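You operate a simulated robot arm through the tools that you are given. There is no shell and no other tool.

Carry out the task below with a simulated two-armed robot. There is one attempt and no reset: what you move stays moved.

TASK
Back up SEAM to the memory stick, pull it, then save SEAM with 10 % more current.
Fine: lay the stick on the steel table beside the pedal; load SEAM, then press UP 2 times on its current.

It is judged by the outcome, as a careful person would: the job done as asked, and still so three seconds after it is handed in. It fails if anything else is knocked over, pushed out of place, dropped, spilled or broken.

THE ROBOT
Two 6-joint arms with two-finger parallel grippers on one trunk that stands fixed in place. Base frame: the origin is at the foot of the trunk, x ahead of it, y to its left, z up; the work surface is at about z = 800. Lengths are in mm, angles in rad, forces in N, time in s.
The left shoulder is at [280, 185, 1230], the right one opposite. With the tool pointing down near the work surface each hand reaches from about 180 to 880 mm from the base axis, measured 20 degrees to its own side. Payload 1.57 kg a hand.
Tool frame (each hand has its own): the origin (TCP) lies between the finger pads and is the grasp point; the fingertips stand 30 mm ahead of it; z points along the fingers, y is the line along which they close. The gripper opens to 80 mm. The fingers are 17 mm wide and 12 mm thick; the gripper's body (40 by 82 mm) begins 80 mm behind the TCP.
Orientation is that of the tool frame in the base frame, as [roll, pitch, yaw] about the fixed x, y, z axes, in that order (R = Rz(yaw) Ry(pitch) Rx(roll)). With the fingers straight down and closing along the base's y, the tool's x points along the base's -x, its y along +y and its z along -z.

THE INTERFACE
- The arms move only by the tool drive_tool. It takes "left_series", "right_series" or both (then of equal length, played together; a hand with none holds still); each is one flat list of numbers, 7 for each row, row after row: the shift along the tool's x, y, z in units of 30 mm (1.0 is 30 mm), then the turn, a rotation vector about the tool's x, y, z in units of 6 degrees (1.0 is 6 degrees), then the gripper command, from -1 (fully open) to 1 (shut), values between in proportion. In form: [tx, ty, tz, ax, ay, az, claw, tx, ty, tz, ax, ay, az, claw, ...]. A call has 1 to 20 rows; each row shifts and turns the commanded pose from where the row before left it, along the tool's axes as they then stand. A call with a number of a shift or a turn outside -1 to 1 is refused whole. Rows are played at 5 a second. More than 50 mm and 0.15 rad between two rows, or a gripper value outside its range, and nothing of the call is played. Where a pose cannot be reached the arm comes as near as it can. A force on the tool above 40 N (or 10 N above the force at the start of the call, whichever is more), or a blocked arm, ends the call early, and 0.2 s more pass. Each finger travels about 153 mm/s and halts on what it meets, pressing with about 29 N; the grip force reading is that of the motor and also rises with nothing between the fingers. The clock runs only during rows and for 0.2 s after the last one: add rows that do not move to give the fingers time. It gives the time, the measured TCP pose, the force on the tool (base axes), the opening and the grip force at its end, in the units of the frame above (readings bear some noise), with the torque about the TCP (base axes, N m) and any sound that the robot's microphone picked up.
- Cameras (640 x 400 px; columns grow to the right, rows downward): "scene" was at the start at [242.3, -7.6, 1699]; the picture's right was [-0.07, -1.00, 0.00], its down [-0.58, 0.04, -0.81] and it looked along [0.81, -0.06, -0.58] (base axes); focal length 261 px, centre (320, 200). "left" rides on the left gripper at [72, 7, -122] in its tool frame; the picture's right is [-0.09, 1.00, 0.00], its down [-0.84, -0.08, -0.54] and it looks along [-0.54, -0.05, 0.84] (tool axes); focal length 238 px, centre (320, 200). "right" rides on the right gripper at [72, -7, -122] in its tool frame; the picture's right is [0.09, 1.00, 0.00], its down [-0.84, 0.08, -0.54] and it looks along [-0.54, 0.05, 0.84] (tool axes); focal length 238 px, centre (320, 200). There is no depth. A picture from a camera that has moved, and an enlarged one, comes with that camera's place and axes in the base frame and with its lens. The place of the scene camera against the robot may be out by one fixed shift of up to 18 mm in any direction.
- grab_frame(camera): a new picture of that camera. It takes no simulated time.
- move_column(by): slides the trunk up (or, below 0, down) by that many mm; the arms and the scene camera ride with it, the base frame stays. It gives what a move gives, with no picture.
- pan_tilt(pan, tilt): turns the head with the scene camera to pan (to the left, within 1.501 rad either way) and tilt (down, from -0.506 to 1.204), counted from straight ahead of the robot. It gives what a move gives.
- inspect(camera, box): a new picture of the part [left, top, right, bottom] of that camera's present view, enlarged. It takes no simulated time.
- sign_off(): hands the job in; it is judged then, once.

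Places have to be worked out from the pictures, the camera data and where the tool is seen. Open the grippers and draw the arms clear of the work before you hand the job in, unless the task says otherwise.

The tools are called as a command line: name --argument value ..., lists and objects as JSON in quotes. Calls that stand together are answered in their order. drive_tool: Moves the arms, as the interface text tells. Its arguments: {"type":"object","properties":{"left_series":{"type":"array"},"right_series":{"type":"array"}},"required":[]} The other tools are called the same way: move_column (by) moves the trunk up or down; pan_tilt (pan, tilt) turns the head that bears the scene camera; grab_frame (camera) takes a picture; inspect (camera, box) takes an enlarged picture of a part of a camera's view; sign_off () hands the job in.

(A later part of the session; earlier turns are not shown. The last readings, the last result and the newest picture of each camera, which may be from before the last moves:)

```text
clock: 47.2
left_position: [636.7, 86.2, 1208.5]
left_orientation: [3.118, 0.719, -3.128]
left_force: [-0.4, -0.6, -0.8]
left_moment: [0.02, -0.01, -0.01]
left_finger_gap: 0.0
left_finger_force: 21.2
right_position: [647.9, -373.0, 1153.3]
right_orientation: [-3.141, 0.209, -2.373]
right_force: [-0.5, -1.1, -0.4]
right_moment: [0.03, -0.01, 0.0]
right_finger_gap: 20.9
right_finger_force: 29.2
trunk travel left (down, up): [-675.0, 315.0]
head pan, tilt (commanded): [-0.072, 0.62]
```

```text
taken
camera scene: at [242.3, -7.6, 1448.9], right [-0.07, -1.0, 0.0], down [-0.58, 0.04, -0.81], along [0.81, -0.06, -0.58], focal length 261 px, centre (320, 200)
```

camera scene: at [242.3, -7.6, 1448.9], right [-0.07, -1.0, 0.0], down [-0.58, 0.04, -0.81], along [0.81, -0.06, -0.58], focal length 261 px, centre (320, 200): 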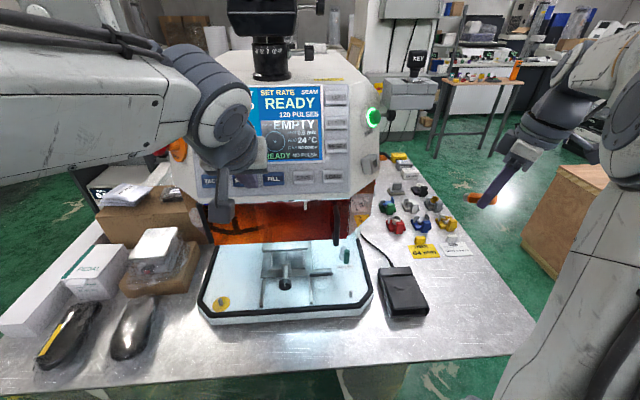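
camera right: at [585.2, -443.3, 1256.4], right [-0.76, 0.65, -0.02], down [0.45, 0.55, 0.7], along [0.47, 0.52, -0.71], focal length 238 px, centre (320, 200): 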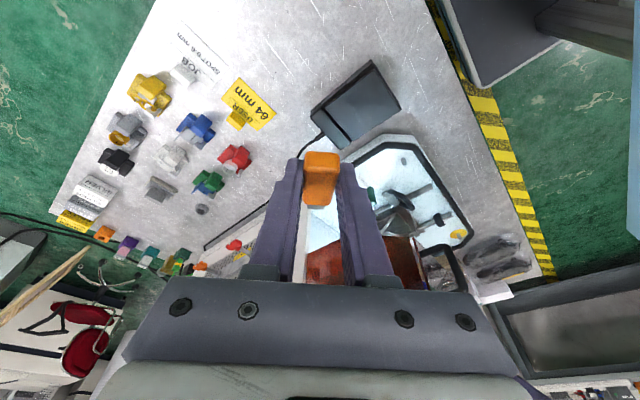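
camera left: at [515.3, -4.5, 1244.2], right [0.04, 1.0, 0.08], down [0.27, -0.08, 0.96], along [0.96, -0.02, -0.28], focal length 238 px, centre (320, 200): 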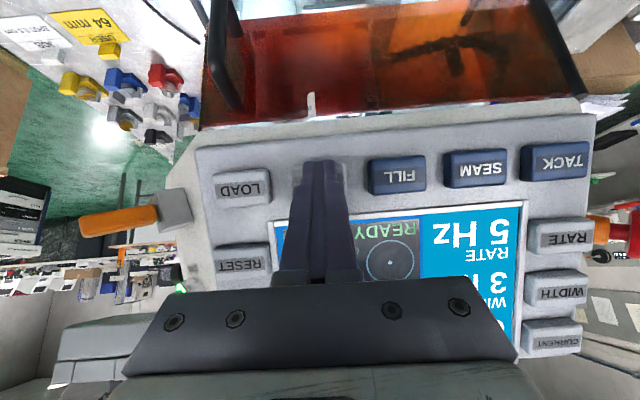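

The stick is held high right of the pedal, which I place at x 600-735, y -315 to -200. I tilt the hand 19° more so the stick comes level, then check it.

drive_tool --right_series '[0, 0, 0, 0, -0.8, 0, 1, 0, 0, 0, 0, -0.8, 0, 1, 0, 0, 0, 0, -0.8, 0, 1, 0, 0, 0, 0, -0.8, 0, 1, 0, 0, 0, 0, 0, 0, 1]'

grab_frame --camera "right"

inspect --camera "scene" --box '[420, 110, 580, 240]'

```text
clock: 48.4
left_position: [637.0, 85.3, 1208.7]
left_orientation: [3.12, 0.72, -3.125]
left_force: [0.0, 0.0, -0.2]
left_moment: [-0.05, 0.02, 0.02]
left_finger_gap: 0.1
left_finger_force: 21.9
right_position: [648.2, -371.1, 1153.2]
right_orientation: [3.141, 0.547, -2.375]
right_force: [0.8, 0.3, -0.8]
right_moment: [0.01, 0.02, 0.04]
right_finger_gap: 20.4
right_finger_force: 28.9
trunk travel left (down, up): [-675.0, 315.0]
head pan, tilt (commanded): [-0.072, 0.62]
```

```text
taken
camera right: at [563.9, -462.5, 1219.9], right [-0.75, 0.66, -0.05], down [0.26, 0.36, 0.9], along [0.61, 0.66, -0.44], focal length 238 px, centre (320, 200)
```

right: 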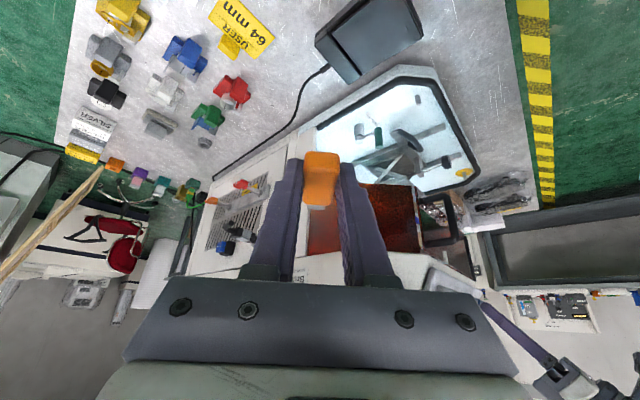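

```text
3.08 times, centred on (500, 175) of scene
camera zoom: at [242.3, -7.5, 1449.0], right [-0.07, -1.0, 0.0], down [-0.58, 0.04, -0.81], along [0.81, -0.06, -0.58], focal length 803 px, centre (-234, 277)
```

zoom: 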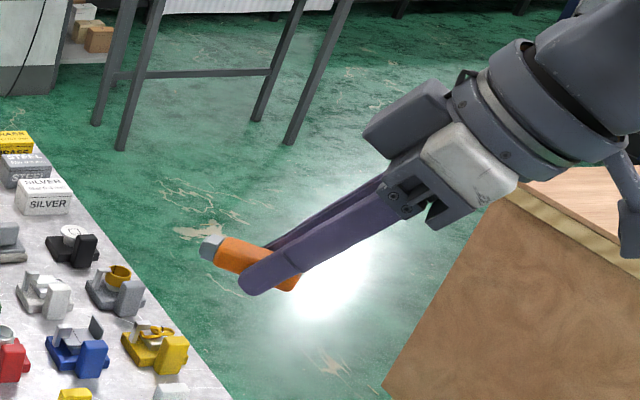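

The stick is nearly level. I lower it straight down beside the pedal to about 45 mm above its resting height and check again.

drive_tool --right_series '[0.514, -0.046, 0.791, 0, 0, 0, 1, 0.514, -0.046, 0.791, 0, 0, 0, 1, 0.514, -0.046, 0.791, 0, 0, 0, 1, 0.514, -0.046, 0.791, 0, 0, 0, 1, 0.514, -0.046, 0.791, 0, 0, 0, 1, 0.514, -0.046, 0.791, 0, 0, 0, 1]'

grab_frame --camera "scene"

grab_frame --camera "right"

```text
clock: 49.8
left_position: [636.8, 84.9, 1209.8]
left_orientation: [3.121, 0.722, -3.125]
left_force: [0.1, -0.2, 0.0]
left_moment: [0.02, -0.03, 0.03]
left_finger_gap: 0.0
left_finger_force: 21.0
right_position: [649.4, -381.1, 983.2]
right_orientation: [-3.141, 0.544, -2.373]
right_force: [0.1, 0.1, 0.0]
right_moment: [0.0, -0.03, 0.01]
right_finger_gap: 20.4
right_finger_force: 28.7
trunk travel left (down, up): [-675.0, 315.0]
head pan, tilt (commanded): [-0.072, 0.62]
```

```text
taken
camera scene: at [242.2, -7.4, 1449.0], right [-0.07, -1.0, 0.0], down [-0.58, 0.04, -0.81], along [0.81, -0.06, -0.58], focal length 261 px, centre (320, 200)
```

scene: 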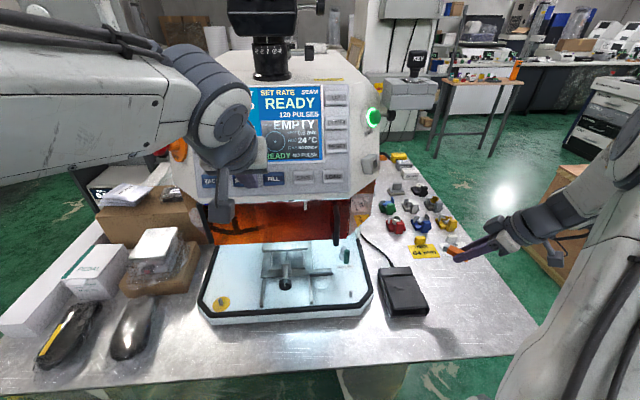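

```text
taken
camera right: at [565.2, -472.7, 1049.2], right [-0.75, 0.66, -0.05], down [0.26, 0.36, 0.9], along [0.61, 0.66, -0.44], focal length 238 px, centre (320, 200)
```

right: 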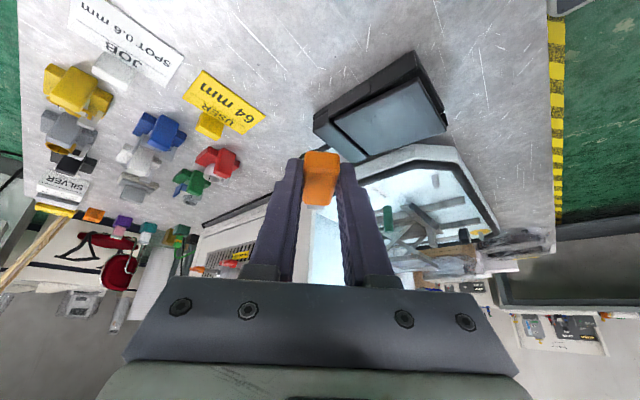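

The descent is unhindered and the spot lies on bare steel right of the pedal. I go down another 125 mm, shifting slightly further from the pedal.

drive_tool --right_series '[0.482, -0.081, 0.688, 0, 0, 0, 1, 0.482, -0.081, 0.688, 0, 0, 0, 1, 0.482, -0.081, 0.688, 0, 0, 0, 1, 0.482, -0.081, 0.688, 0, 0, 0, 1, 0.482, -0.081, 0.688, 0, 0, 0, 1, 0, 0, 0, 0, 0, 0, 1]'

grab_frame --camera "right"

inspect --camera "scene" --box '[370, 220, 530, 340]'

```text
clock: 51.2
left_position: [636.9, 85.9, 1208.5]
left_orientation: [3.119, 0.72, -3.127]
left_force: [-0.2, 0.7, -0.4]
left_moment: [-0.01, 0.01, 0.0]
left_finger_gap: 0.0
left_finger_force: 21.4
right_position: [654.1, -395.3, 858.1]
right_orientation: [-3.14, 0.545, -2.374]
right_force: [0.5, -0.4, -0.2]
right_moment: [0.01, 0.02, 0.0]
right_finger_gap: 20.3
right_finger_force: 29.0
trunk travel left (down, up): [-675.0, 315.0]
head pan, tilt (commanded): [-0.072, 0.62]
```

```text
taken
camera right: at [569.3, -486.2, 925.0], right [-0.75, 0.66, -0.05], down [0.26, 0.36, 0.9], along [0.61, 0.66, -0.44], focal length 238 px, centre (320, 200)
```

right: 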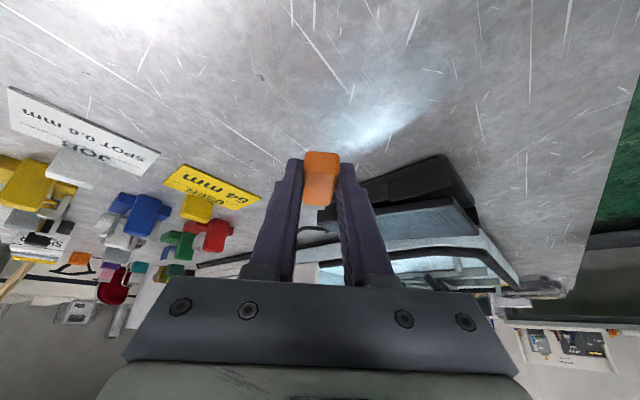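

```text
3.33 times, centred on (450, 280) of scene
camera zoom: at [242.4, -7.5, 1448.9], right [-0.07, -1.0, 0.0], down [-0.58, 0.04, -0.81], along [0.81, -0.06, -0.58], focal length 870 px, centre (-113, -67)
```

zoom: 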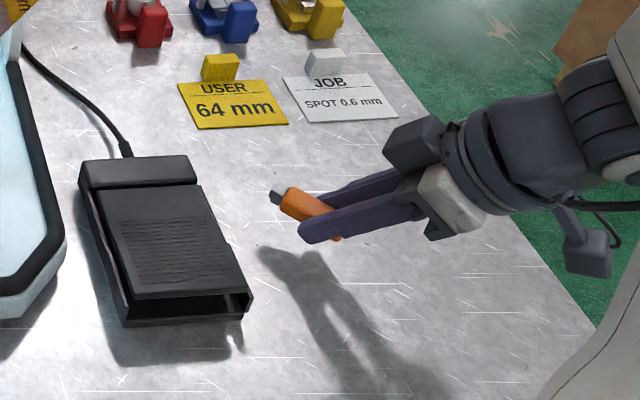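

The stick hangs about 30 mm above the steel, clear of the pedal. I lower it 20 mm more in small steps and look from the side.

drive_tool --right_series '[0.0863, 0, 0.1425, 0, 0, 0, 1, 0.0863, 0, 0.1425, 0, 0, 0, 1, 0.0863, 0, 0.1425, 0, 0, 0, 1, 0.0863, 0, 0.1425, 0, 0, 0, 1, 0, 0, 0, 0, 0, 0, 1]'

inspect --camera "scene" --box '[400, 250, 500, 330]'

inspect --camera "right" --box '[240, 120, 420, 240]'

```text
clock: 52.4
left_position: [637.4, 85.3, 1209.5]
left_orientation: [3.118, 0.722, -3.126]
left_force: [0.0, -0.1, 0.1]
left_moment: [0.0, -0.01, 0.01]
left_finger_gap: 0.0
left_finger_force: 21.3
right_position: [652.8, -396.1, 838.2]
right_orientation: [-3.141, 0.545, -2.374]
right_force: [-0.2, -0.1, -0.2]
right_moment: [0.01, 0.0, 0.01]
right_finger_gap: 20.7
right_finger_force: 29.3
trunk travel left (down, up): [-675.0, 315.0]
head pan, tilt (commanded): [-0.072, 0.62]
```

```text
5.00 times, centred on (450, 290) of scene
camera zoom: at [242.3, -7.5, 1448.9], right [-0.07, -1.0, 0.0], down [-0.58, 0.04, -0.81], along [0.81, -0.06, -0.58], focal length 1305 px, centre (-330, -250)
```

zoom: 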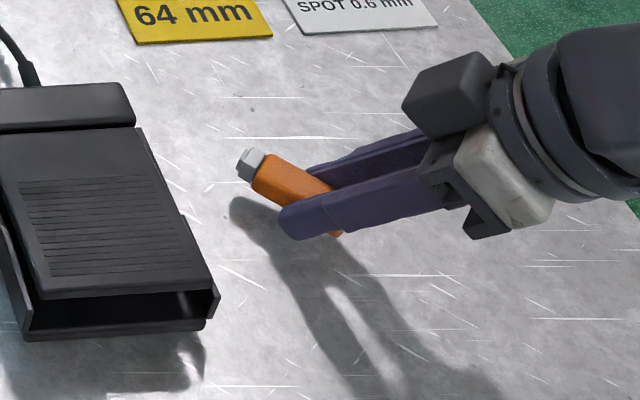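

```text
3.33 times, centred on (330, 180) of right
camera zoom: at [568.6, -487.0, 904.6], right [-0.75, 0.66, -0.05], down [0.26, 0.36, 0.9], along [0.61, 0.66, -0.44], focal length 794 px, centre (287, 267)
```

zoom: 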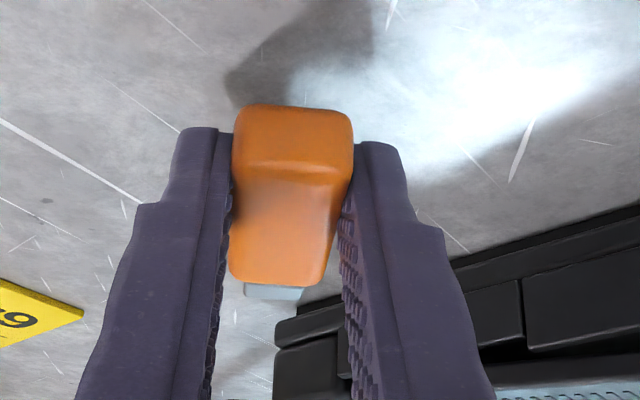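

No contact yet at z 838. I continue in 2 mm steps and watch the force.

drive_tool --right_series '[0.0345, 0, 0.057, 0, 0, 0, 1, 0.0345, 0, 0.057, 0, 0, 0, 1, 0.0345, 0, 0.057, 0, 0, 0, 1]'

drive_tool --right_series '[0.0345, 0, 0.057, 0, 0, 0, 1, 0.0173, 0, 0.0285, 0, 0, 0, 1]'

inspect --camera "scene" --box '[400, 250, 500, 330]'

```text
clock: 53.2
left_position: [636.6, 85.7, 1207.7]
left_orientation: [3.119, 0.722, -3.126]
left_force: [-0.9, 0.1, -2.0]
left_moment: [0.01, -0.01, -0.02]
left_finger_gap: 0.0
left_finger_force: 21.4
right_position: [652.8, -396.3, 833.0]
right_orientation: [-3.142, 0.545, -2.373]
right_force: [-0.7, 0.3, -1.2]
right_moment: [0.02, 0.0, 0.0]
right_finger_gap: 20.4
right_finger_force: 29.4
trunk travel left (down, up): [-675.0, 315.0]
head pan, tilt (commanded): [-0.072, 0.62]
```

```text
clock: 53.8
left_position: [637.4, 86.4, 1209.8]
left_orientation: [3.12, 0.72, -3.127]
left_force: [0.4, 0.0, 0.0]
left_moment: [0.01, -0.01, -0.01]
left_finger_gap: 0.0
left_finger_force: 21.6
right_position: [652.4, -395.6, 830.3]
right_orientation: [-3.139, 0.544, -2.374]
right_force: [-1.0, 0.4, 7.4]
right_moment: [0.08, 0.06, 0.12]
right_finger_gap: 20.6
right_finger_force: 29.4
trunk travel left (down, up): [-675.0, 315.0]
head pan, tilt (commanded): [-0.072, 0.62]
```

```text
5.00 times, centred on (450, 290) of scene
camera zoom: at [242.0, -7.3, 1449.2], right [-0.07, -1.0, 0.0], down [-0.58, 0.04, -0.81], along [0.81, -0.06, -0.58], focal length 1305 px, centre (-330, -250)
```

zoom: 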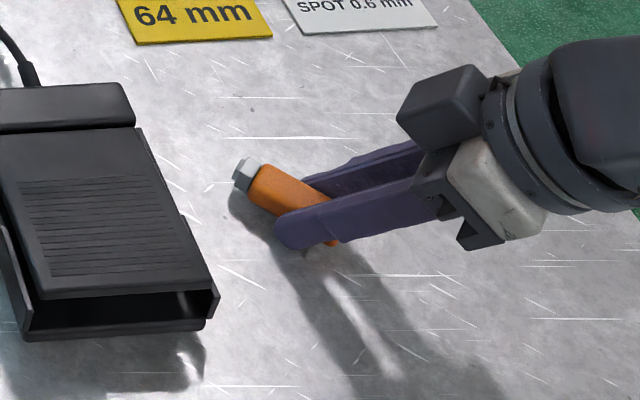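

There is 7 N of contact at z 830, so the stick or fingertips rest on the steel. I open the fingers just a little, to let the stick settle.

drive_tool --right_series '[0, 0, 0, 0, 0, 0, 0.42, 0, 0, 0, 0, 0, 0, 0.3, 0, 0, 0, 0, 0, 0, 0.3]'

inspect --camera "scene" --box '[400, 250, 500, 330]'

inspect --camera "right" --box '[240, 120, 420, 240]'

```text
clock: 54.6
left_position: [636.9, 85.0, 1209.5]
left_orientation: [3.12, 0.722, -3.125]
left_force: [0.4, 0.6, -0.5]
left_moment: [-0.01, -0.02, -0.01]
left_finger_gap: 0.4
left_finger_force: 21.4
right_position: [653.2, -395.2, 830.7]
right_orientation: [-3.137, 0.545, -2.373]
right_force: [4.9, -5.1, 13.3]
right_moment: [0.07, -0.09, -0.16]
right_finger_gap: 22.3
right_finger_force: 0.0
trunk travel left (down, up): [-675.0, 315.0]
head pan, tilt (commanded): [-0.072, 0.62]
```

```text
5.00 times, centred on (450, 290) of scene
camera zoom: at [242.1, -7.4, 1449.1], right [-0.07, -1.0, 0.0], down [-0.58, 0.04, -0.81], along [0.81, -0.06, -0.58], focal length 1305 px, centre (-330, -250)
```

zoom: 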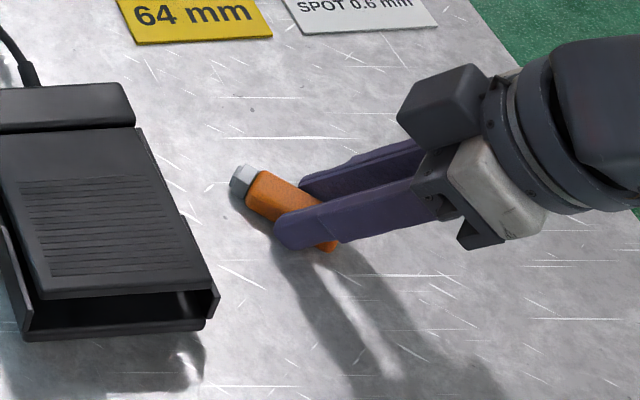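

```text
3.33 times, centred on (330, 180) of right
camera zoom: at [568.3, -487.1, 896.5], right [-0.75, 0.66, -0.05], down [0.26, 0.36, 0.9], along [0.61, 0.66, -0.44], focal length 794 px, centre (287, 267)
```

zoom: 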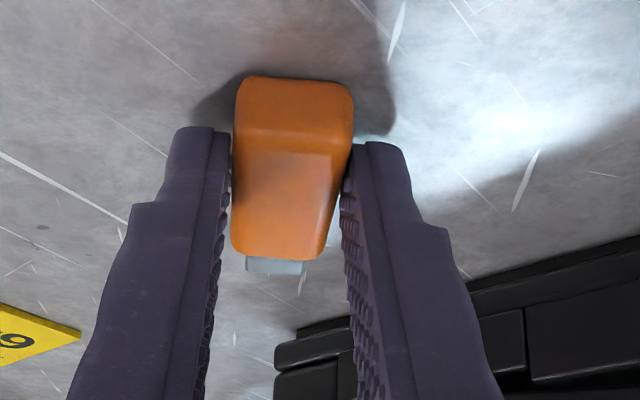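

The stick now lies on the steel and the pads are just off it, with the fingertips rubbing on the table. I lift 3 mm and open wider.

drive_tool --right_series '[-0.026, 0, -0.043, 0, 0, 0, 0.25, -0.026, 0, -0.043, 0, 0, 0, 0.1, 0, 0, 0, 0, 0, 0, 0, 0, 0, 0, 0, 0, 0, 0]'

inspect --camera "scene" --box '[400, 250, 500, 330]'

inspect --camera "right" --box '[240, 120, 420, 240]'

```text
clock: 55.6
left_position: [637.7, 86.4, 1210.2]
left_orientation: [3.117, 0.72, -3.126]
left_force: [0.3, 0.8, 0.3]
left_moment: [0.04, 0.01, 0.03]
left_finger_gap: 0.0
left_finger_force: 21.4
right_position: [652.5, -395.4, 832.3]
right_orientation: [3.14, 0.545, -2.376]
right_force: [-1.1, 0.1, 0.1]
right_moment: [-0.01, -0.02, 0.02]
right_finger_gap: 39.8
right_finger_force: 0.0
trunk travel left (down, up): [-675.0, 315.0]
head pan, tilt (commanded): [-0.072, 0.62]
```

```text
5.00 times, centred on (450, 290) of scene
camera zoom: at [242.3, -7.4, 1448.9], right [-0.07, -1.0, 0.0], down [-0.58, 0.04, -0.81], along [0.81, -0.06, -0.58], focal length 1305 px, centre (-330, -250)
```

zoom: 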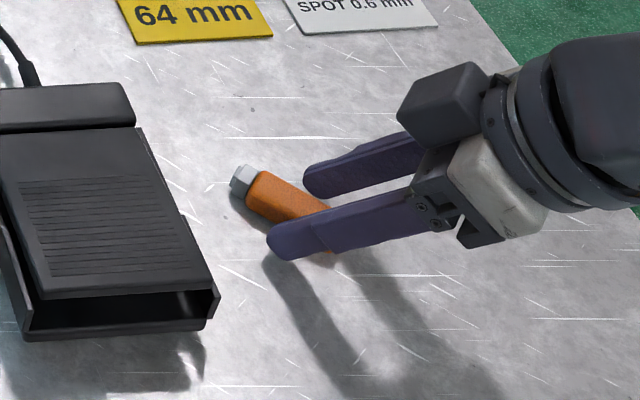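

```text
3.33 times, centred on (330, 180) of right
camera zoom: at [568.2, -486.2, 898.0], right [-0.75, 0.66, -0.05], down [0.26, 0.36, 0.9], along [0.61, 0.66, -0.44], focal length 794 px, centre (287, 267)
```

zoom: 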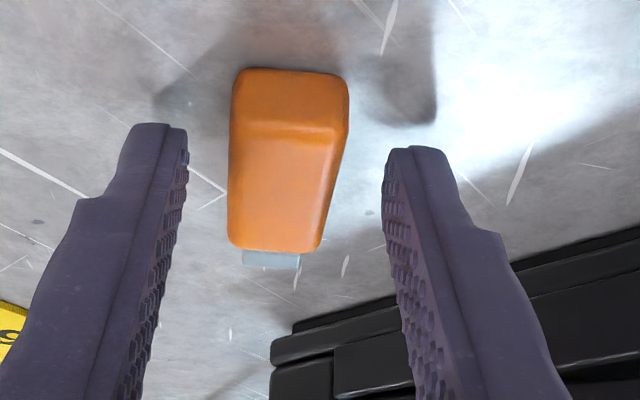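

The stick lies freely on the steel beside the pedal. I withdraw the right hand backwards along its fingers and then straight up.

drive_tool --right_series '[0, 0, -0.5, 0, 0, 0, 0, 0, 0, -0.8, 0, 0, 0, 0, 0, 0, -1, 0, 0, 0, 0, 0, 0, -1, 0, 0, 0, 0, -0.518, 0, -0.855, 0, 0, 0, 0, -0.518, 0, -0.855, 0, 0, 0, 0, -0.518, 0, -0.855, 0, 0, 0, 0, -0.518, 0, -0.855, 0, 0, 0, 0, -0.518, 0, -0.855, 0, 0, 0, 0, -0.518, 0, -0.855, 0, 0, 0, 0, -0.518, 0, -0.855, 0, 0, 0, 0, -0.518, 0, -0.855, 0, 0, 0, 0]'

grab_frame --camera "scene"

grab_frame --camera "right"

inspect --camera "scene" --box '[370, 220, 530, 340]'

```text
clock: 58.2
left_position: [637.0, 85.6, 1208.5]
left_orientation: [3.119, 0.721, -3.125]
left_force: [-0.3, -0.3, 0.3]
left_moment: [-0.01, 0.01, -0.03]
left_finger_gap: 0.1
left_finger_force: 20.9
right_position: [616.1, -431.0, 1154.8]
right_orientation: [3.141, 0.544, -2.376]
right_force: [0.4, -0.6, -0.2]
right_moment: [-0.03, 0.0, -0.01]
right_finger_gap: 39.7
right_finger_force: 0.1
trunk travel left (down, up): [-675.0, 315.0]
head pan, tilt (commanded): [-0.072, 0.62]
```

```text
taken
camera scene: at [242.3, -7.5, 1448.9], right [-0.07, -1.0, 0.0], down [-0.58, 0.04, -0.81], along [0.81, -0.06, -0.58], focal length 261 px, centre (320, 200)
```

scene: 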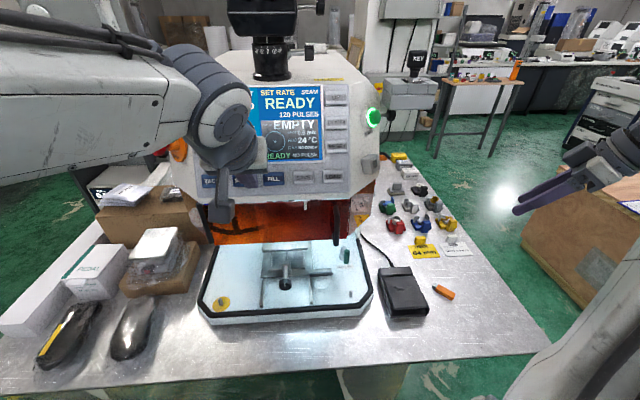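

```text
taken
camera right: at [532.9, -522.7, 1221.9], right [-0.75, 0.66, -0.05], down [0.26, 0.36, 0.9], along [0.61, 0.66, -0.44], focal length 238 px, centre (320, 200)
```

right: 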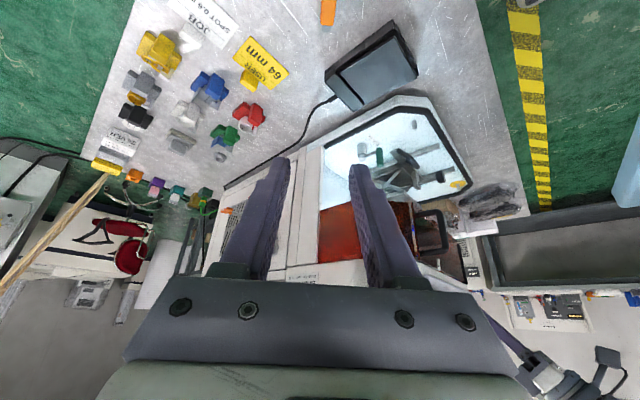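

```text
3.33 times, centred on (450, 280) of scene
camera zoom: at [242.3, -7.5, 1448.9], right [-0.07, -1.0, 0.0], down [-0.58, 0.04, -0.81], along [0.81, -0.06, -0.58], focal length 870 px, centre (-113, -67)
```

zoom: 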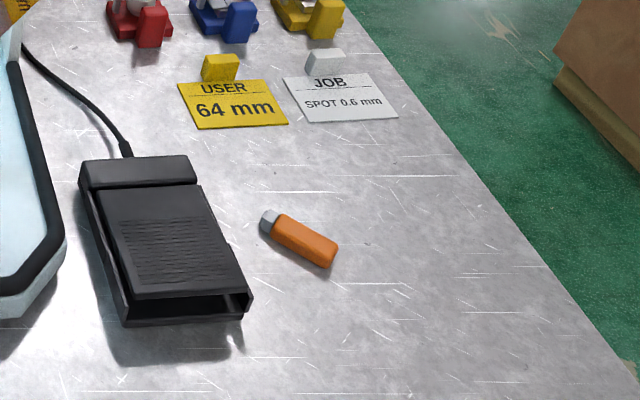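

The stick is safely laid beside the pedal. I move the right hand back to its watching place so its camera reads the screen from the right.

drive_tool --right_series '[-0.711, 0.829, -0.476, 0, 0, 0, 0, -0.711, 0.829, -0.476, 0, 0, 0, 0, -0.711, 0.829, -0.476, 0, 0, 0, 0, -0.711, 0.829, -0.476, 0, 0, 0, -1, -0.711, 0.829, -0.476, 0, 0, 0, -1, -0.711, 0.829, -0.476, 0, 0, 0, -1, -0.711, 0.829, -0.476, 0, 0, 0, -1, 0, 0, 0, -0.46, 0, -0.76, -1, 0, 0, 0, -0.46, 0, -0.76, -1, 0, 0, 0, -0.46, 0, -0.76, -1, 0, 0, 0, 0, -0.8, 0, -1, 0, 0, 0, 0, 0, 0, -1]'

inspect --camera "right" --box '[230, 150, 390, 290]'

grab_frame --camera "scene"

```text
clock: 60.8
left_position: [637.4, 85.0, 1210.1]
left_orientation: [3.121, 0.721, -3.128]
left_force: [-0.1, 0.2, -1.0]
left_moment: [-0.01, 0.02, -0.02]
left_finger_gap: 0.0
left_finger_force: 21.4
right_position: [549.1, -252.9, 1318.1]
right_orientation: [3.14, 0.626, -2.095]
right_force: [-0.8, -0.1, -0.7]
right_moment: [-0.01, -0.03, -0.03]
right_finger_gap: 80.1
right_finger_force: 0.1
trunk travel left (down, up): [-675.0, 315.0]
head pan, tilt (commanded): [-0.072, 0.62]
```

```text
2.86 times, centred on (310, 220) of right
camera zoom: at [490.8, -368.5, 1374.8], right [-0.9, 0.43, -0.05], down [0.11, 0.35, 0.93], along [0.42, 0.83, -0.36], focal length 681 px, centre (349, 143)
```

zoom: 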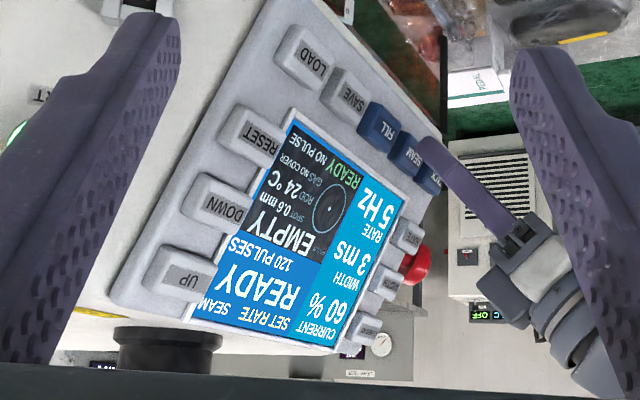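

```text
taken
camera scene: at [242.3, -7.5, 1449.0], right [-0.07, -1.0, 0.0], down [-0.58, 0.04, -0.81], along [0.81, -0.06, -0.58], focal length 261 px, centre (320, 200)
```

scene: 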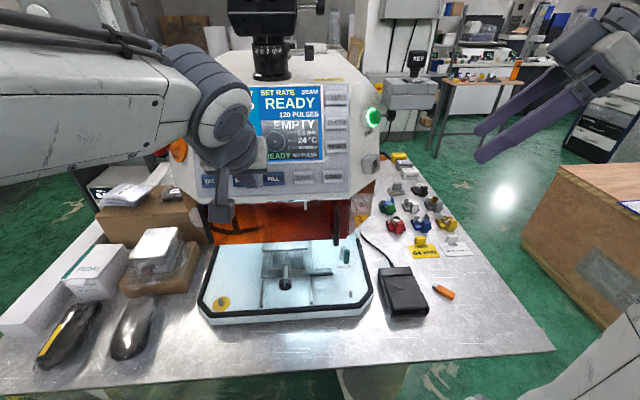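

The screen still shows SEAM 60 % with the stick removed, and the right camera can watch it. I move the left hand up along the panel to about 15 mm before the CURRENT key.

drive_tool --left_series '[-0.863, 0.568, -0.338, 0, 0, 0, 1, -0.863, 0.568, -0.338, 0, 0, 0, 1, -0.863, 0.568, -0.338, 0, 0, 0, 1, -0.863, 0.568, -0.338, 0, 0, 0, 1, -0.863, 0.568, -0.338, 0, 0, 0, 1, 0, 0, 0, 0, 0, 0, 1]'

grab_frame --camera "left"

grab_frame --camera "scene"

```text
clock: 62.2
left_position: [699.0, 168.7, 1331.8]
left_orientation: [3.12, 0.72, -3.124]
left_force: [0.3, 0.1, 0.0]
left_moment: [0.02, 0.02, 0.01]
left_finger_gap: 0.1
left_finger_force: 21.2
right_position: [549.2, -253.6, 1318.7]
right_orientation: [-3.14, 0.629, -2.097]
right_force: [0.7, 0.2, 0.7]
right_moment: [0.01, 0.0, 0.0]
right_finger_gap: 80.0
right_finger_force: 0.1
trunk travel left (down, up): [-675.0, 315.0]
head pan, tilt (commanded): [-0.072, 0.62]
```

```text
taken
camera left: at [564.8, 170.1, 1375.4], right [0.04, 1.0, 0.08], down [0.27, -0.08, 0.96], along [0.96, -0.02, -0.28], focal length 238 px, centre (320, 200)
```

left: 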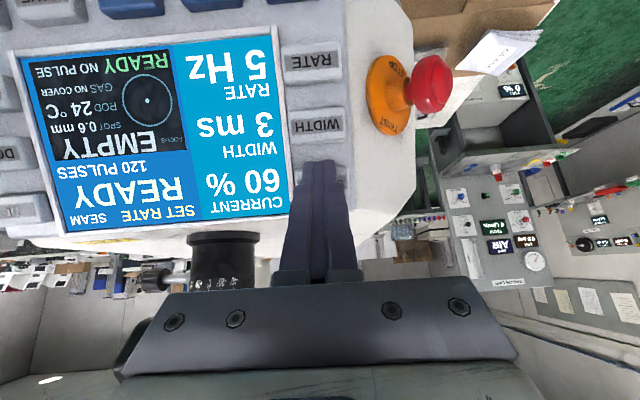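

```text
taken
camera scene: at [242.3, -7.4, 1448.9], right [-0.07, -1.0, 0.0], down [-0.58, 0.04, -0.81], along [0.81, -0.06, -0.58], focal length 261 px, centre (320, 200)
```

scene: 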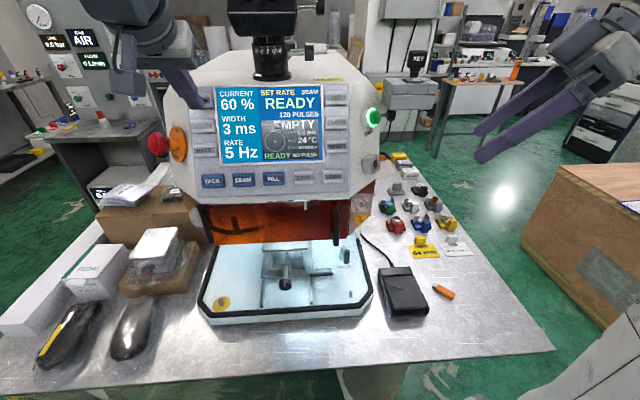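

The left camera now shows the whole screen and the finger stands before CURRENT. I press CURRENT in small steps.

drive_tool --left_series '[-0.1, 0.015, 0.13, 0, 0, 0, 1, -0.1, 0.015, 0.13, 0, 0, 0, 1, -0.0338, 0, 0.0762, 0, 0, 0, 1, -0.0338, 0, 0.0762, 0, 0, 0, 1]'

grab_frame --camera "left"

inspect --camera "scene" --box '[180, 70, 360, 190]'

```text
clock: 63.2
left_position: [711.7, 169.6, 1330.2]
left_orientation: [3.122, 0.722, -3.126]
left_force: [-2.8, -0.1, 2.0]
left_moment: [0.02, 0.0, 0.02]
left_finger_gap: 0.0
left_finger_force: 21.2
right_position: [549.3, -253.3, 1318.4]
right_orientation: [-3.141, 0.627, -2.096]
right_force: [0.7, 0.6, -0.3]
right_moment: [-0.03, 0.05, 0.0]
right_finger_gap: 79.7
right_finger_force: 0.0
trunk travel left (down, up): [-675.0, 315.0]
head pan, tilt (commanded): [-0.072, 0.62]
heard: click
```

```text
taken
camera left: at [576.7, 171.0, 1372.8], right [0.04, 1.0, 0.08], down [0.27, -0.09, 0.96], along [0.96, -0.02, -0.27], focal length 238 px, centre (320, 200)
```

left: 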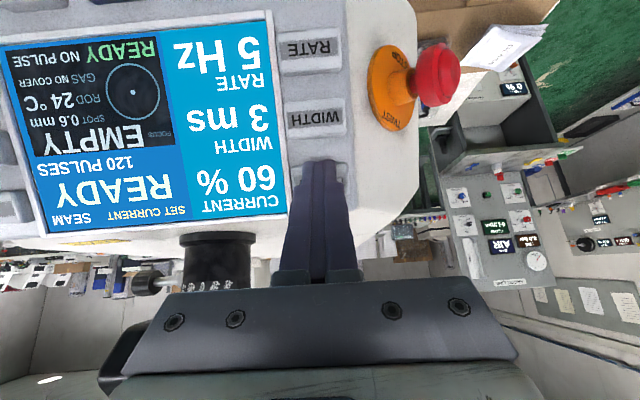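

```text
3.33 times, centred on (270, 130) of scene
camera zoom: at [242.1, -7.5, 1449.0], right [-0.07, -1.0, 0.0], down [-0.58, 0.04, -0.81], along [0.81, -0.06, -0.58], focal length 870 px, centre (487, 433)
```

zoom: 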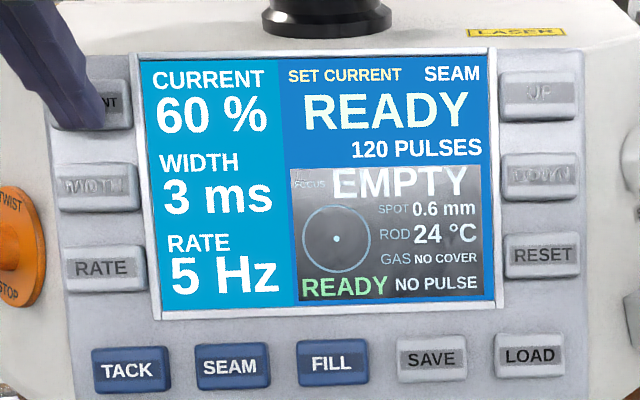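

The header now reads SET CURRENT, SEAM, 60 %. I retract 20 mm and slide across in front of the panel to the UP key.

drive_tool --left_series '[0.135, 0, -0.305, 0, 0, 0, 1, 0.135, 0, -0.305, 0, 0, 0, 1, 0.0104, -0.8906, -0.0293, 0, 0, 0, 1, 0.0104, -0.8906, -0.0293, 0, 0, 0, 1, 0.0104, -0.8906, -0.0293, 0, 0, 0, 1, 0.0104, -0.8906, -0.0293, 0, 0, 0, 1, 0.0104, -0.8906, -0.0293, 0, 0, 0, 1, 0.0104, -0.8906, -0.0293, 0, 0, 0, 1, 0.0104, -0.8906, -0.0293, 0, 0, 0, 1, 0.0104, -0.8906, -0.0293, 0, 0, 0, 1, 0.0104, -0.8906, -0.0293, 0, 0, 0, 1, 0, 0, 0, 0, 0, 0, 1]'

grab_frame --camera "left"

inspect --camera "right" --box '[210, 130, 410, 290]'

```text
clock: 65.8
left_position: [693.3, -71.3, 1335.8]
left_orientation: [3.117, 0.72, -3.126]
left_force: [-0.3, 0.2, -0.7]
left_moment: [0.01, 0.02, 0.02]
left_finger_gap: 0.0
left_finger_force: 21.3
right_position: [548.8, -252.8, 1318.7]
right_orientation: [3.142, 0.626, -2.096]
right_force: [0.0, 0.1, 0.0]
right_moment: [-0.01, 0.0, -0.04]
right_finger_gap: 80.1
right_finger_force: 0.0
trunk travel left (down, up): [-675.0, 315.0]
head pan, tilt (commanded): [-0.072, 0.62]
```

```text
taken
camera left: at [557.9, -70.5, 1380.3], right [0.04, 1.0, 0.08], down [0.27, -0.08, 0.96], along [0.96, -0.02, -0.28], focal length 238 px, centre (320, 200)
```

left: 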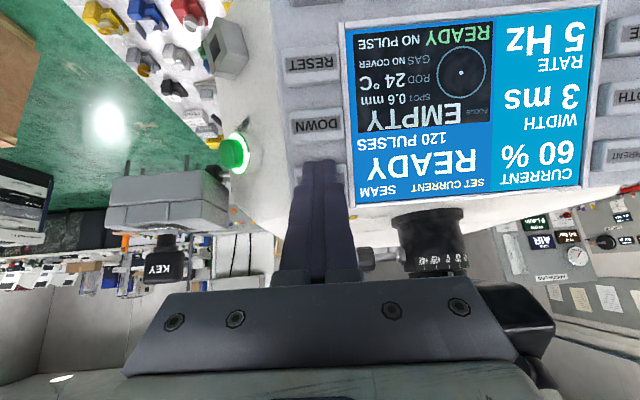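

```text
2.50 times, centred on (310, 210) of right
camera zoom: at [490.8, -368.6, 1374.8], right [-0.9, 0.43, -0.05], down [0.11, 0.35, 0.93], along [0.42, 0.83, -0.36], focal length 596 px, centre (345, 175)
```

zoom: 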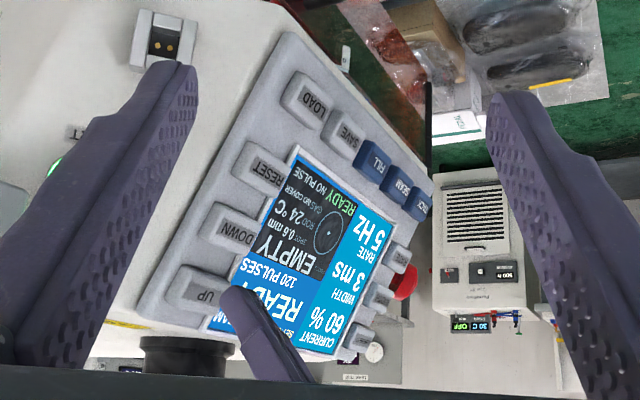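

The tip stands before UP and the screen reads SET CURRENT 60 %. I press UP once.

drive_tool --left_series '[-0.11, 0, 0.17, 0, 0, 0, 1, -0.11, 0, 0.17, 0, 0, 0, 1, -0.0338, 0, 0.0762, 0, 0, 0, 1, -0.0338, 0, 0.0762, 0, 0, 0, 1, -0.0203, 0, 0.0457, 0, 0, 0, 1]'

grab_frame --camera "left"

```text
clock: 67.0
left_position: [710.6, -69.0, 1331.4]
left_orientation: [3.12, 0.72, -3.125]
left_force: [-1.5, -0.4, -0.7]
left_moment: [0.02, 0.03, -0.03]
left_finger_gap: 0.0
left_finger_force: 20.7
right_position: [549.0, -252.8, 1319.0]
right_orientation: [-3.141, 0.628, -2.097]
right_force: [0.1, -0.2, 0.3]
right_moment: [0.0, 0.01, 0.03]
right_finger_gap: 80.2
right_finger_force: 0.0
trunk travel left (down, up): [-675.0, 315.0]
head pan, tilt (commanded): [-0.072, 0.62]
```

```text
taken
camera left: at [575.9, -69.1, 1375.4], right [0.04, 1.0, 0.08], down [0.27, -0.08, 0.96], along [0.96, -0.02, -0.28], focal length 238 px, centre (320, 200)
```

left: 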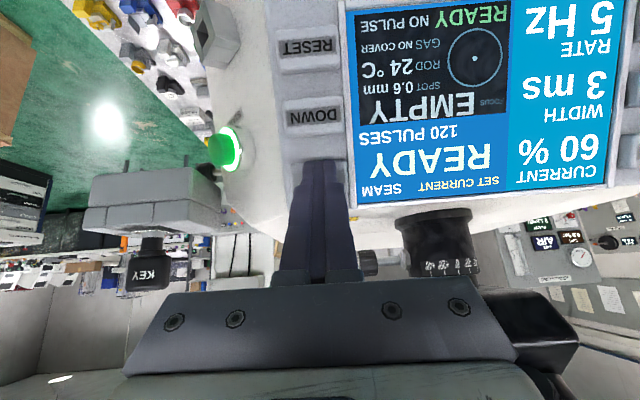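

No click yet, still 60 %. I push in small further steps of about 1.5 mm.

drive_tool --left_series '[-0.0203, 0, 0.0457, 0, 0, 0, 1, -0.0203, 0, 0.0457, 0, 0, 0, 1]'

grab_frame --camera "left"

```text
clock: 67.6
left_position: [712.2, -70.5, 1330.4]
left_orientation: [3.12, 0.721, -3.126]
left_force: [-3.4, -0.9, 2.0]
left_moment: [0.02, -0.01, -0.02]
left_finger_gap: 0.0
left_finger_force: 21.0
right_position: [547.6, -252.8, 1319.9]
right_orientation: [-3.141, 0.627, -2.098]
right_force: [-0.6, 0.3, 0.2]
right_moment: [0.02, -0.02, 0.01]
right_finger_gap: 80.1
right_finger_force: 0.1
trunk travel left (down, up): [-675.0, 315.0]
head pan, tilt (commanded): [-0.072, 0.62]
heard: click
```

```text
taken
camera left: at [578.1, -69.1, 1374.2], right [0.04, 1.0, 0.08], down [0.27, -0.08, 0.96], along [0.96, -0.02, -0.28], focal length 238 px, centre (320, 200)
```

left: 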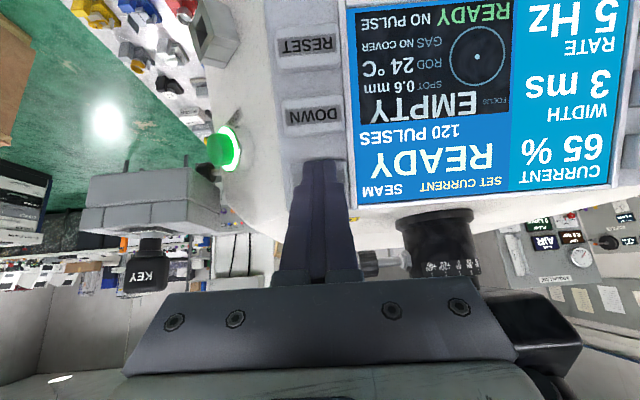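

UP raised the current to 65 %. I release by 10 mm and press once more.

drive_tool --left_series '[0.1353, 0, -0.3047, 0, 0, 0, 1, 0, 0, 0, 0, 0, 0, 1, -0.0812, 0, 0.1828, 0, 0, 0, 1, -0.0406, 0, 0.0914, 0, 0, 0, 1, -0.0135, 0, 0.0305, 0, 0, 0, 1]'

grab_frame --camera "left"

```text
clock: 68.8
left_position: [713.4, -70.0, 1330.4]
left_orientation: [3.12, 0.721, -3.125]
left_force: [-3.6, -1.6, 1.6]
left_moment: [0.0, 0.04, -0.04]
left_finger_gap: 0.1
left_finger_force: 21.4
right_position: [549.2, -252.6, 1318.5]
right_orientation: [3.141, 0.629, -2.096]
right_force: [-0.5, -1.5, -0.5]
right_moment: [0.0, 0.02, 0.0]
right_finger_gap: 80.1
right_finger_force: 0.1
trunk travel left (down, up): [-675.0, 315.0]
head pan, tilt (commanded): [-0.072, 0.62]
heard: click
```

```text
taken
camera left: at [577.9, -69.2, 1373.8], right [0.04, 1.0, 0.08], down [0.27, -0.08, 0.96], along [0.96, -0.02, -0.28], focal length 238 px, centre (320, 200)
```

left: 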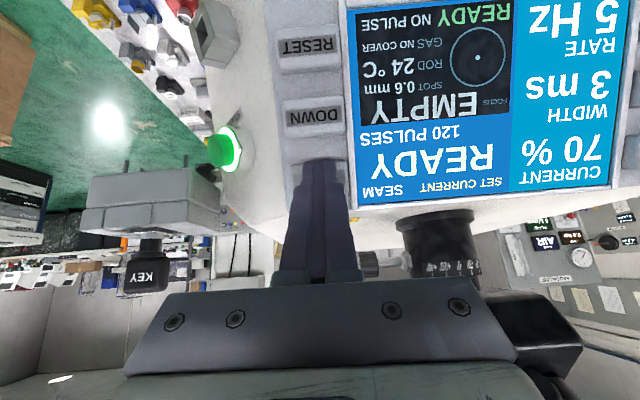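

The screen reads SET CURRENT, SEAM, 70 %. I retract and slide down along the panel to stand before SAVE.

drive_tool --left_series '[0.135, 0, -0.305, 0, 0, 0, 1, 0.135, 0, -0.305, 0, 0, 0, 1, 0.727, 0.353, 0.33, 0, 0, 0, 1, 0.727, 0.353, 0.33, 0, 0, 0, 1, 0.727, 0.353, 0.33, 0, 0, 0, 1, 0.727, 0.353, 0.33, 0, 0, 0, 1, 0.727, 0.353, 0.33, 0, 0, 0, 1, 0.727, 0.353, 0.33, 0, 0, 0, 1, 0, 0, 0, 0, 0, 0, 1]'

grab_frame --camera "left"

inspect --camera "right" --box '[210, 130, 410, 290]'

```text
clock: 70.8
left_position: [636.1, -7.7, 1207.3]
left_orientation: [3.12, 0.72, -3.126]
left_force: [-0.5, 0.2, 0.2]
left_moment: [-0.01, -0.01, 0.02]
left_finger_gap: 0.0
left_finger_force: 21.3
right_position: [550.3, -253.5, 1318.5]
right_orientation: [3.142, 0.628, -2.096]
right_force: [0.3, -0.3, 0.5]
right_moment: [0.0, 0.01, 0.02]
right_finger_gap: 79.9
right_finger_force: 0.1
trunk travel left (down, up): [-675.0, 315.0]
head pan, tilt (commanded): [-0.072, 0.62]
```

```text
taken
camera left: at [500.3, -5.1, 1251.1], right [0.04, 1.0, 0.08], down [0.27, -0.08, 0.96], along [0.96, -0.02, -0.28], focal length 238 px, centre (320, 200)
```

left: 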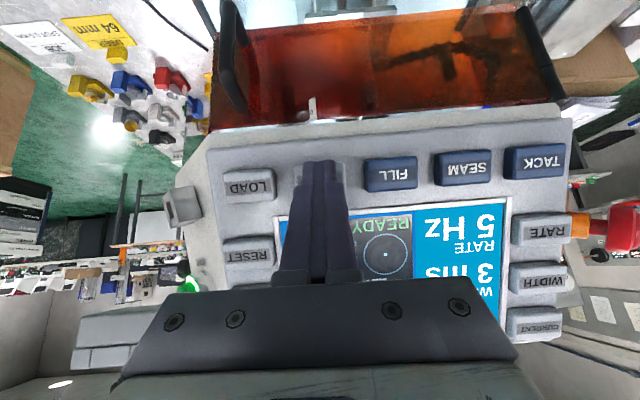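

```text
2.50 times, centred on (310, 210) of right
camera zoom: at [490.7, -368.4, 1374.9], right [-0.9, 0.43, -0.05], down [0.11, 0.35, 0.93], along [0.42, 0.83, -0.36], focal length 596 px, centre (345, 175)
```

zoom: 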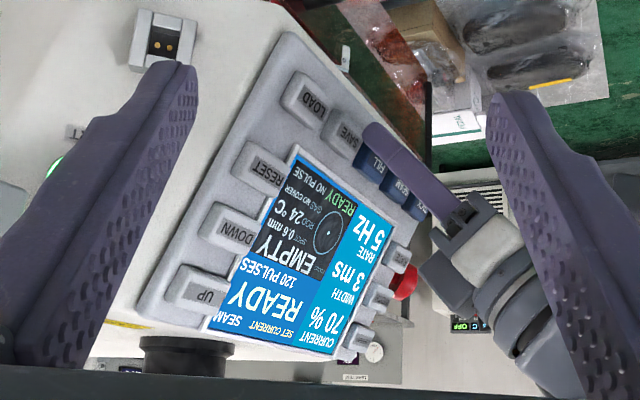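

SEAM stands at 70 % with the tip before SAVE. I press SAVE.

drive_tool --left_series '[-0.07, 0.025, 0.17, 0, 0, 0, 1, -0.07, 0.025, 0.17, 0, 0, 0, 1, -0.0338, 0, 0.0762, 0, 0, 0, 1, -0.0338, 0, 0.0762, 0, 0, 0, 1]'

inspect --camera "right" --box '[210, 130, 410, 290]'

inspect --camera "left" --box '[180, 110, 480, 300]'

```text
clock: 71.8
left_position: [648.6, -5.0, 1200.9]
left_orientation: [3.121, 0.72, -3.126]
left_force: [-1.8, -0.4, 1.0]
left_moment: [-0.05, 0.0, -0.03]
left_finger_gap: 0.0
left_finger_force: 21.1
right_position: [548.8, -253.6, 1319.6]
right_orientation: [3.141, 0.631, -2.096]
right_force: [0.1, 0.7, 0.5]
right_moment: [-0.01, 0.04, 0.02]
right_finger_gap: 80.0
right_finger_force: 0.1
trunk travel left (down, up): [-675.0, 315.0]
head pan, tilt (commanded): [-0.072, 0.62]
heard: click
```

```text
2.50 times, centred on (310, 210) of right
camera zoom: at [490.6, -368.5, 1375.0], right [-0.9, 0.43, -0.05], down [0.11, 0.35, 0.93], along [0.42, 0.83, -0.36], focal length 596 px, centre (345, 175)
```

zoom: 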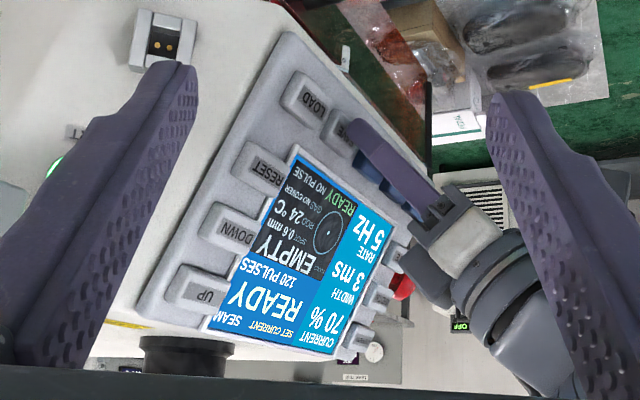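

```text
2.11 times, centred on (330, 205) of left
camera zoom: at [514.0, -3.7, 1245.0], right [0.04, 1.0, 0.08], down [0.27, -0.08, 0.96], along [0.96, -0.02, -0.28], focal length 502 px, centre (299, 190)
```

zoom: 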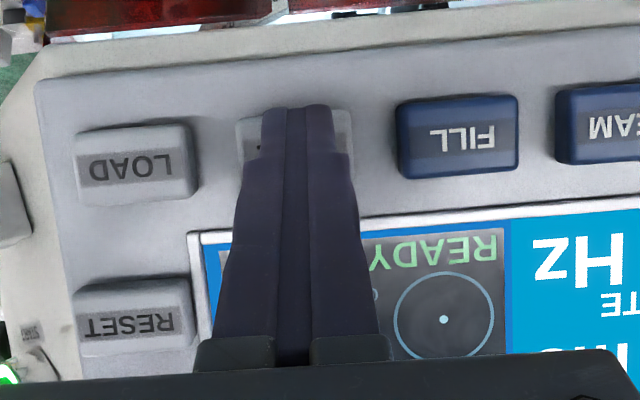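

SAVE clicked with SEAM at 70 %. To make sure it was stored, I retract, slide to LOAD and load SEAM again; it should stay at 70 %.

drive_tool --left_series '[0.095, 0, -0.213, 0, 0, 0, 1, 0.095, 0, -0.213, 0, 0, 0, 1, 0.011, -0.958, -0.03, 0, 0, 0, 1, 0.011, -0.958, -0.03, 0, 0, 0, 1, -0.0812, 0, 0.1828, 0, 0, 0, 1, -0.0812, 0, 0.1828, 0, 0, 0, 1, -0.0338, 0, 0.0762, 0, 0, 0, 1]'

inspect --camera "right" --box '[210, 130, 410, 290]'

grab_frame --camera "left"

```text
clock: 73.4
left_position: [648.8, -62.7, 1201.3]
left_orientation: [3.12, 0.72, -3.126]
left_force: [-2.6, 0.8, 1.5]
left_moment: [0.07, -0.02, 0.02]
left_finger_gap: 0.1
left_finger_force: 21.4
right_position: [550.0, -252.2, 1319.8]
right_orientation: [-3.142, 0.628, -2.097]
right_force: [-0.4, -0.2, -1.1]
right_moment: [0.0, 0.0, -0.03]
right_finger_gap: 79.9
right_finger_force: 0.0
trunk travel left (down, up): [-675.0, 315.0]
head pan, tilt (commanded): [-0.072, 0.62]
heard: click
```

```text
2.50 times, centred on (310, 210) of right
camera zoom: at [490.5, -368.4, 1375.0], right [-0.9, 0.43, -0.05], down [0.11, 0.35, 0.93], along [0.42, 0.83, -0.36], focal length 596 px, centre (345, 175)
```

zoom: 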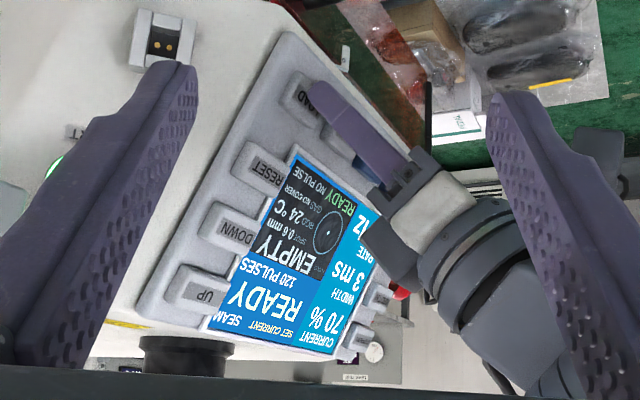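

```text
taken
camera left: at [514.9, -60.5, 1244.6], right [0.04, 1.0, 0.08], down [0.27, -0.09, 0.96], along [0.96, -0.02, -0.28], focal length 238 px, centre (320, 200)
```

left: 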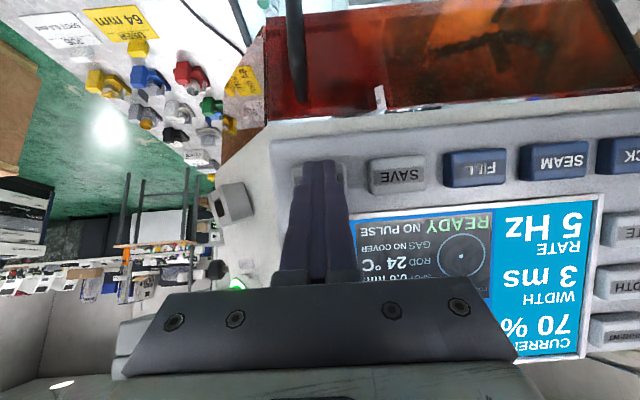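

SEAM reloads at 70 %, so the save is stored. I now retract the left hand from LOAD, back and up along the fingers, then level it and open its fingers.

drive_tool --left_series '[0.135, 0, -0.305, 0, 0, 0, 1, 0.135, 0, -0.305, 0, 0, 0, 1, 0, 0, -0.7, 0, 0, 0, 1, 0, 0.5, -0.7, 0, 0, 0, 1, 0, 0.7, 0, 0, 1, 0, 1, 0, 0.7, 0, 0, 1, 0, 1, 0, 0.7, 0, 0, 1, 0, 1, 0, 0.7, 0, 0, 1, 0, 1, 0, 0.7, 0, 0, 1, 0, 0.5, 0, 0.7, 0, 0, 1, 0, 0, 0, 0.7, 0, 0, 0.9, 0, -1, 0, 0, 0, 0, 0, 0, -1]'

grab_frame --camera "scene"

grab_frame --camera "left"

```text
clock: 76.0
left_position: [598.3, 97.0, 1243.4]
left_orientation: [3.126, -0.005, -3.113]
left_force: [0.5, -0.1, -0.2]
left_moment: [0.04, 0.01, -0.04]
left_finger_gap: 79.7
left_finger_force: 0.0
right_position: [550.1, -252.1, 1319.5]
right_orientation: [-3.141, 0.628, -2.096]
right_force: [0.0, 0.6, 0.4]
right_moment: [0.02, 0.04, -0.01]
right_finger_gap: 79.9
right_finger_force: 0.1
trunk travel left (down, up): [-675.0, 315.0]
head pan, tilt (commanded): [-0.072, 0.62]
```

```text
taken
camera scene: at [242.4, -7.4, 1448.9], right [-0.07, -1.0, 0.0], down [-0.58, 0.04, -0.81], along [0.81, -0.06, -0.58], focal length 261 px, centre (320, 200)
```

scene: 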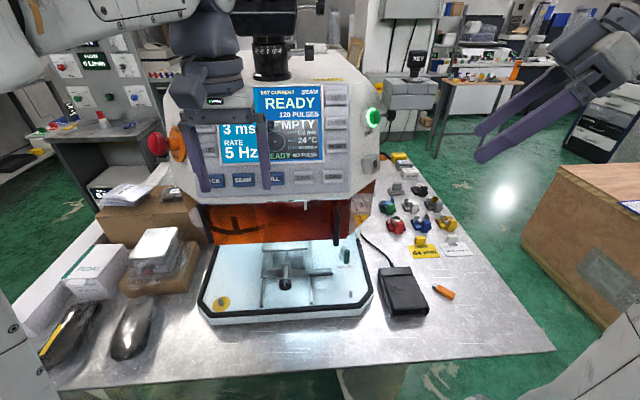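

```text
taken
camera left: at [526.3, 99.3, 1365.3], right [0.06, 1.0, 0.02], down [0.84, -0.06, 0.54], along [0.54, -0.02, -0.84], focal length 238 px, centre (320, 200)
```

left: 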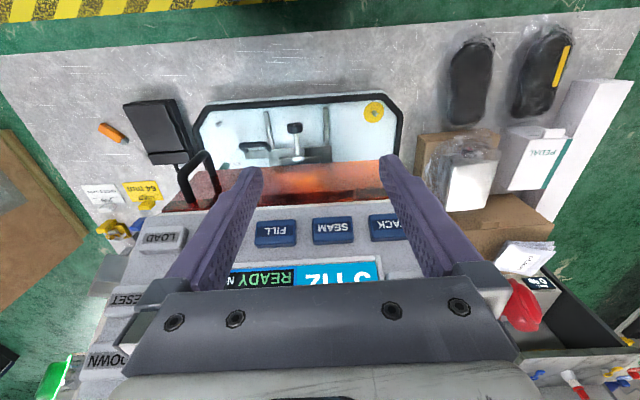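

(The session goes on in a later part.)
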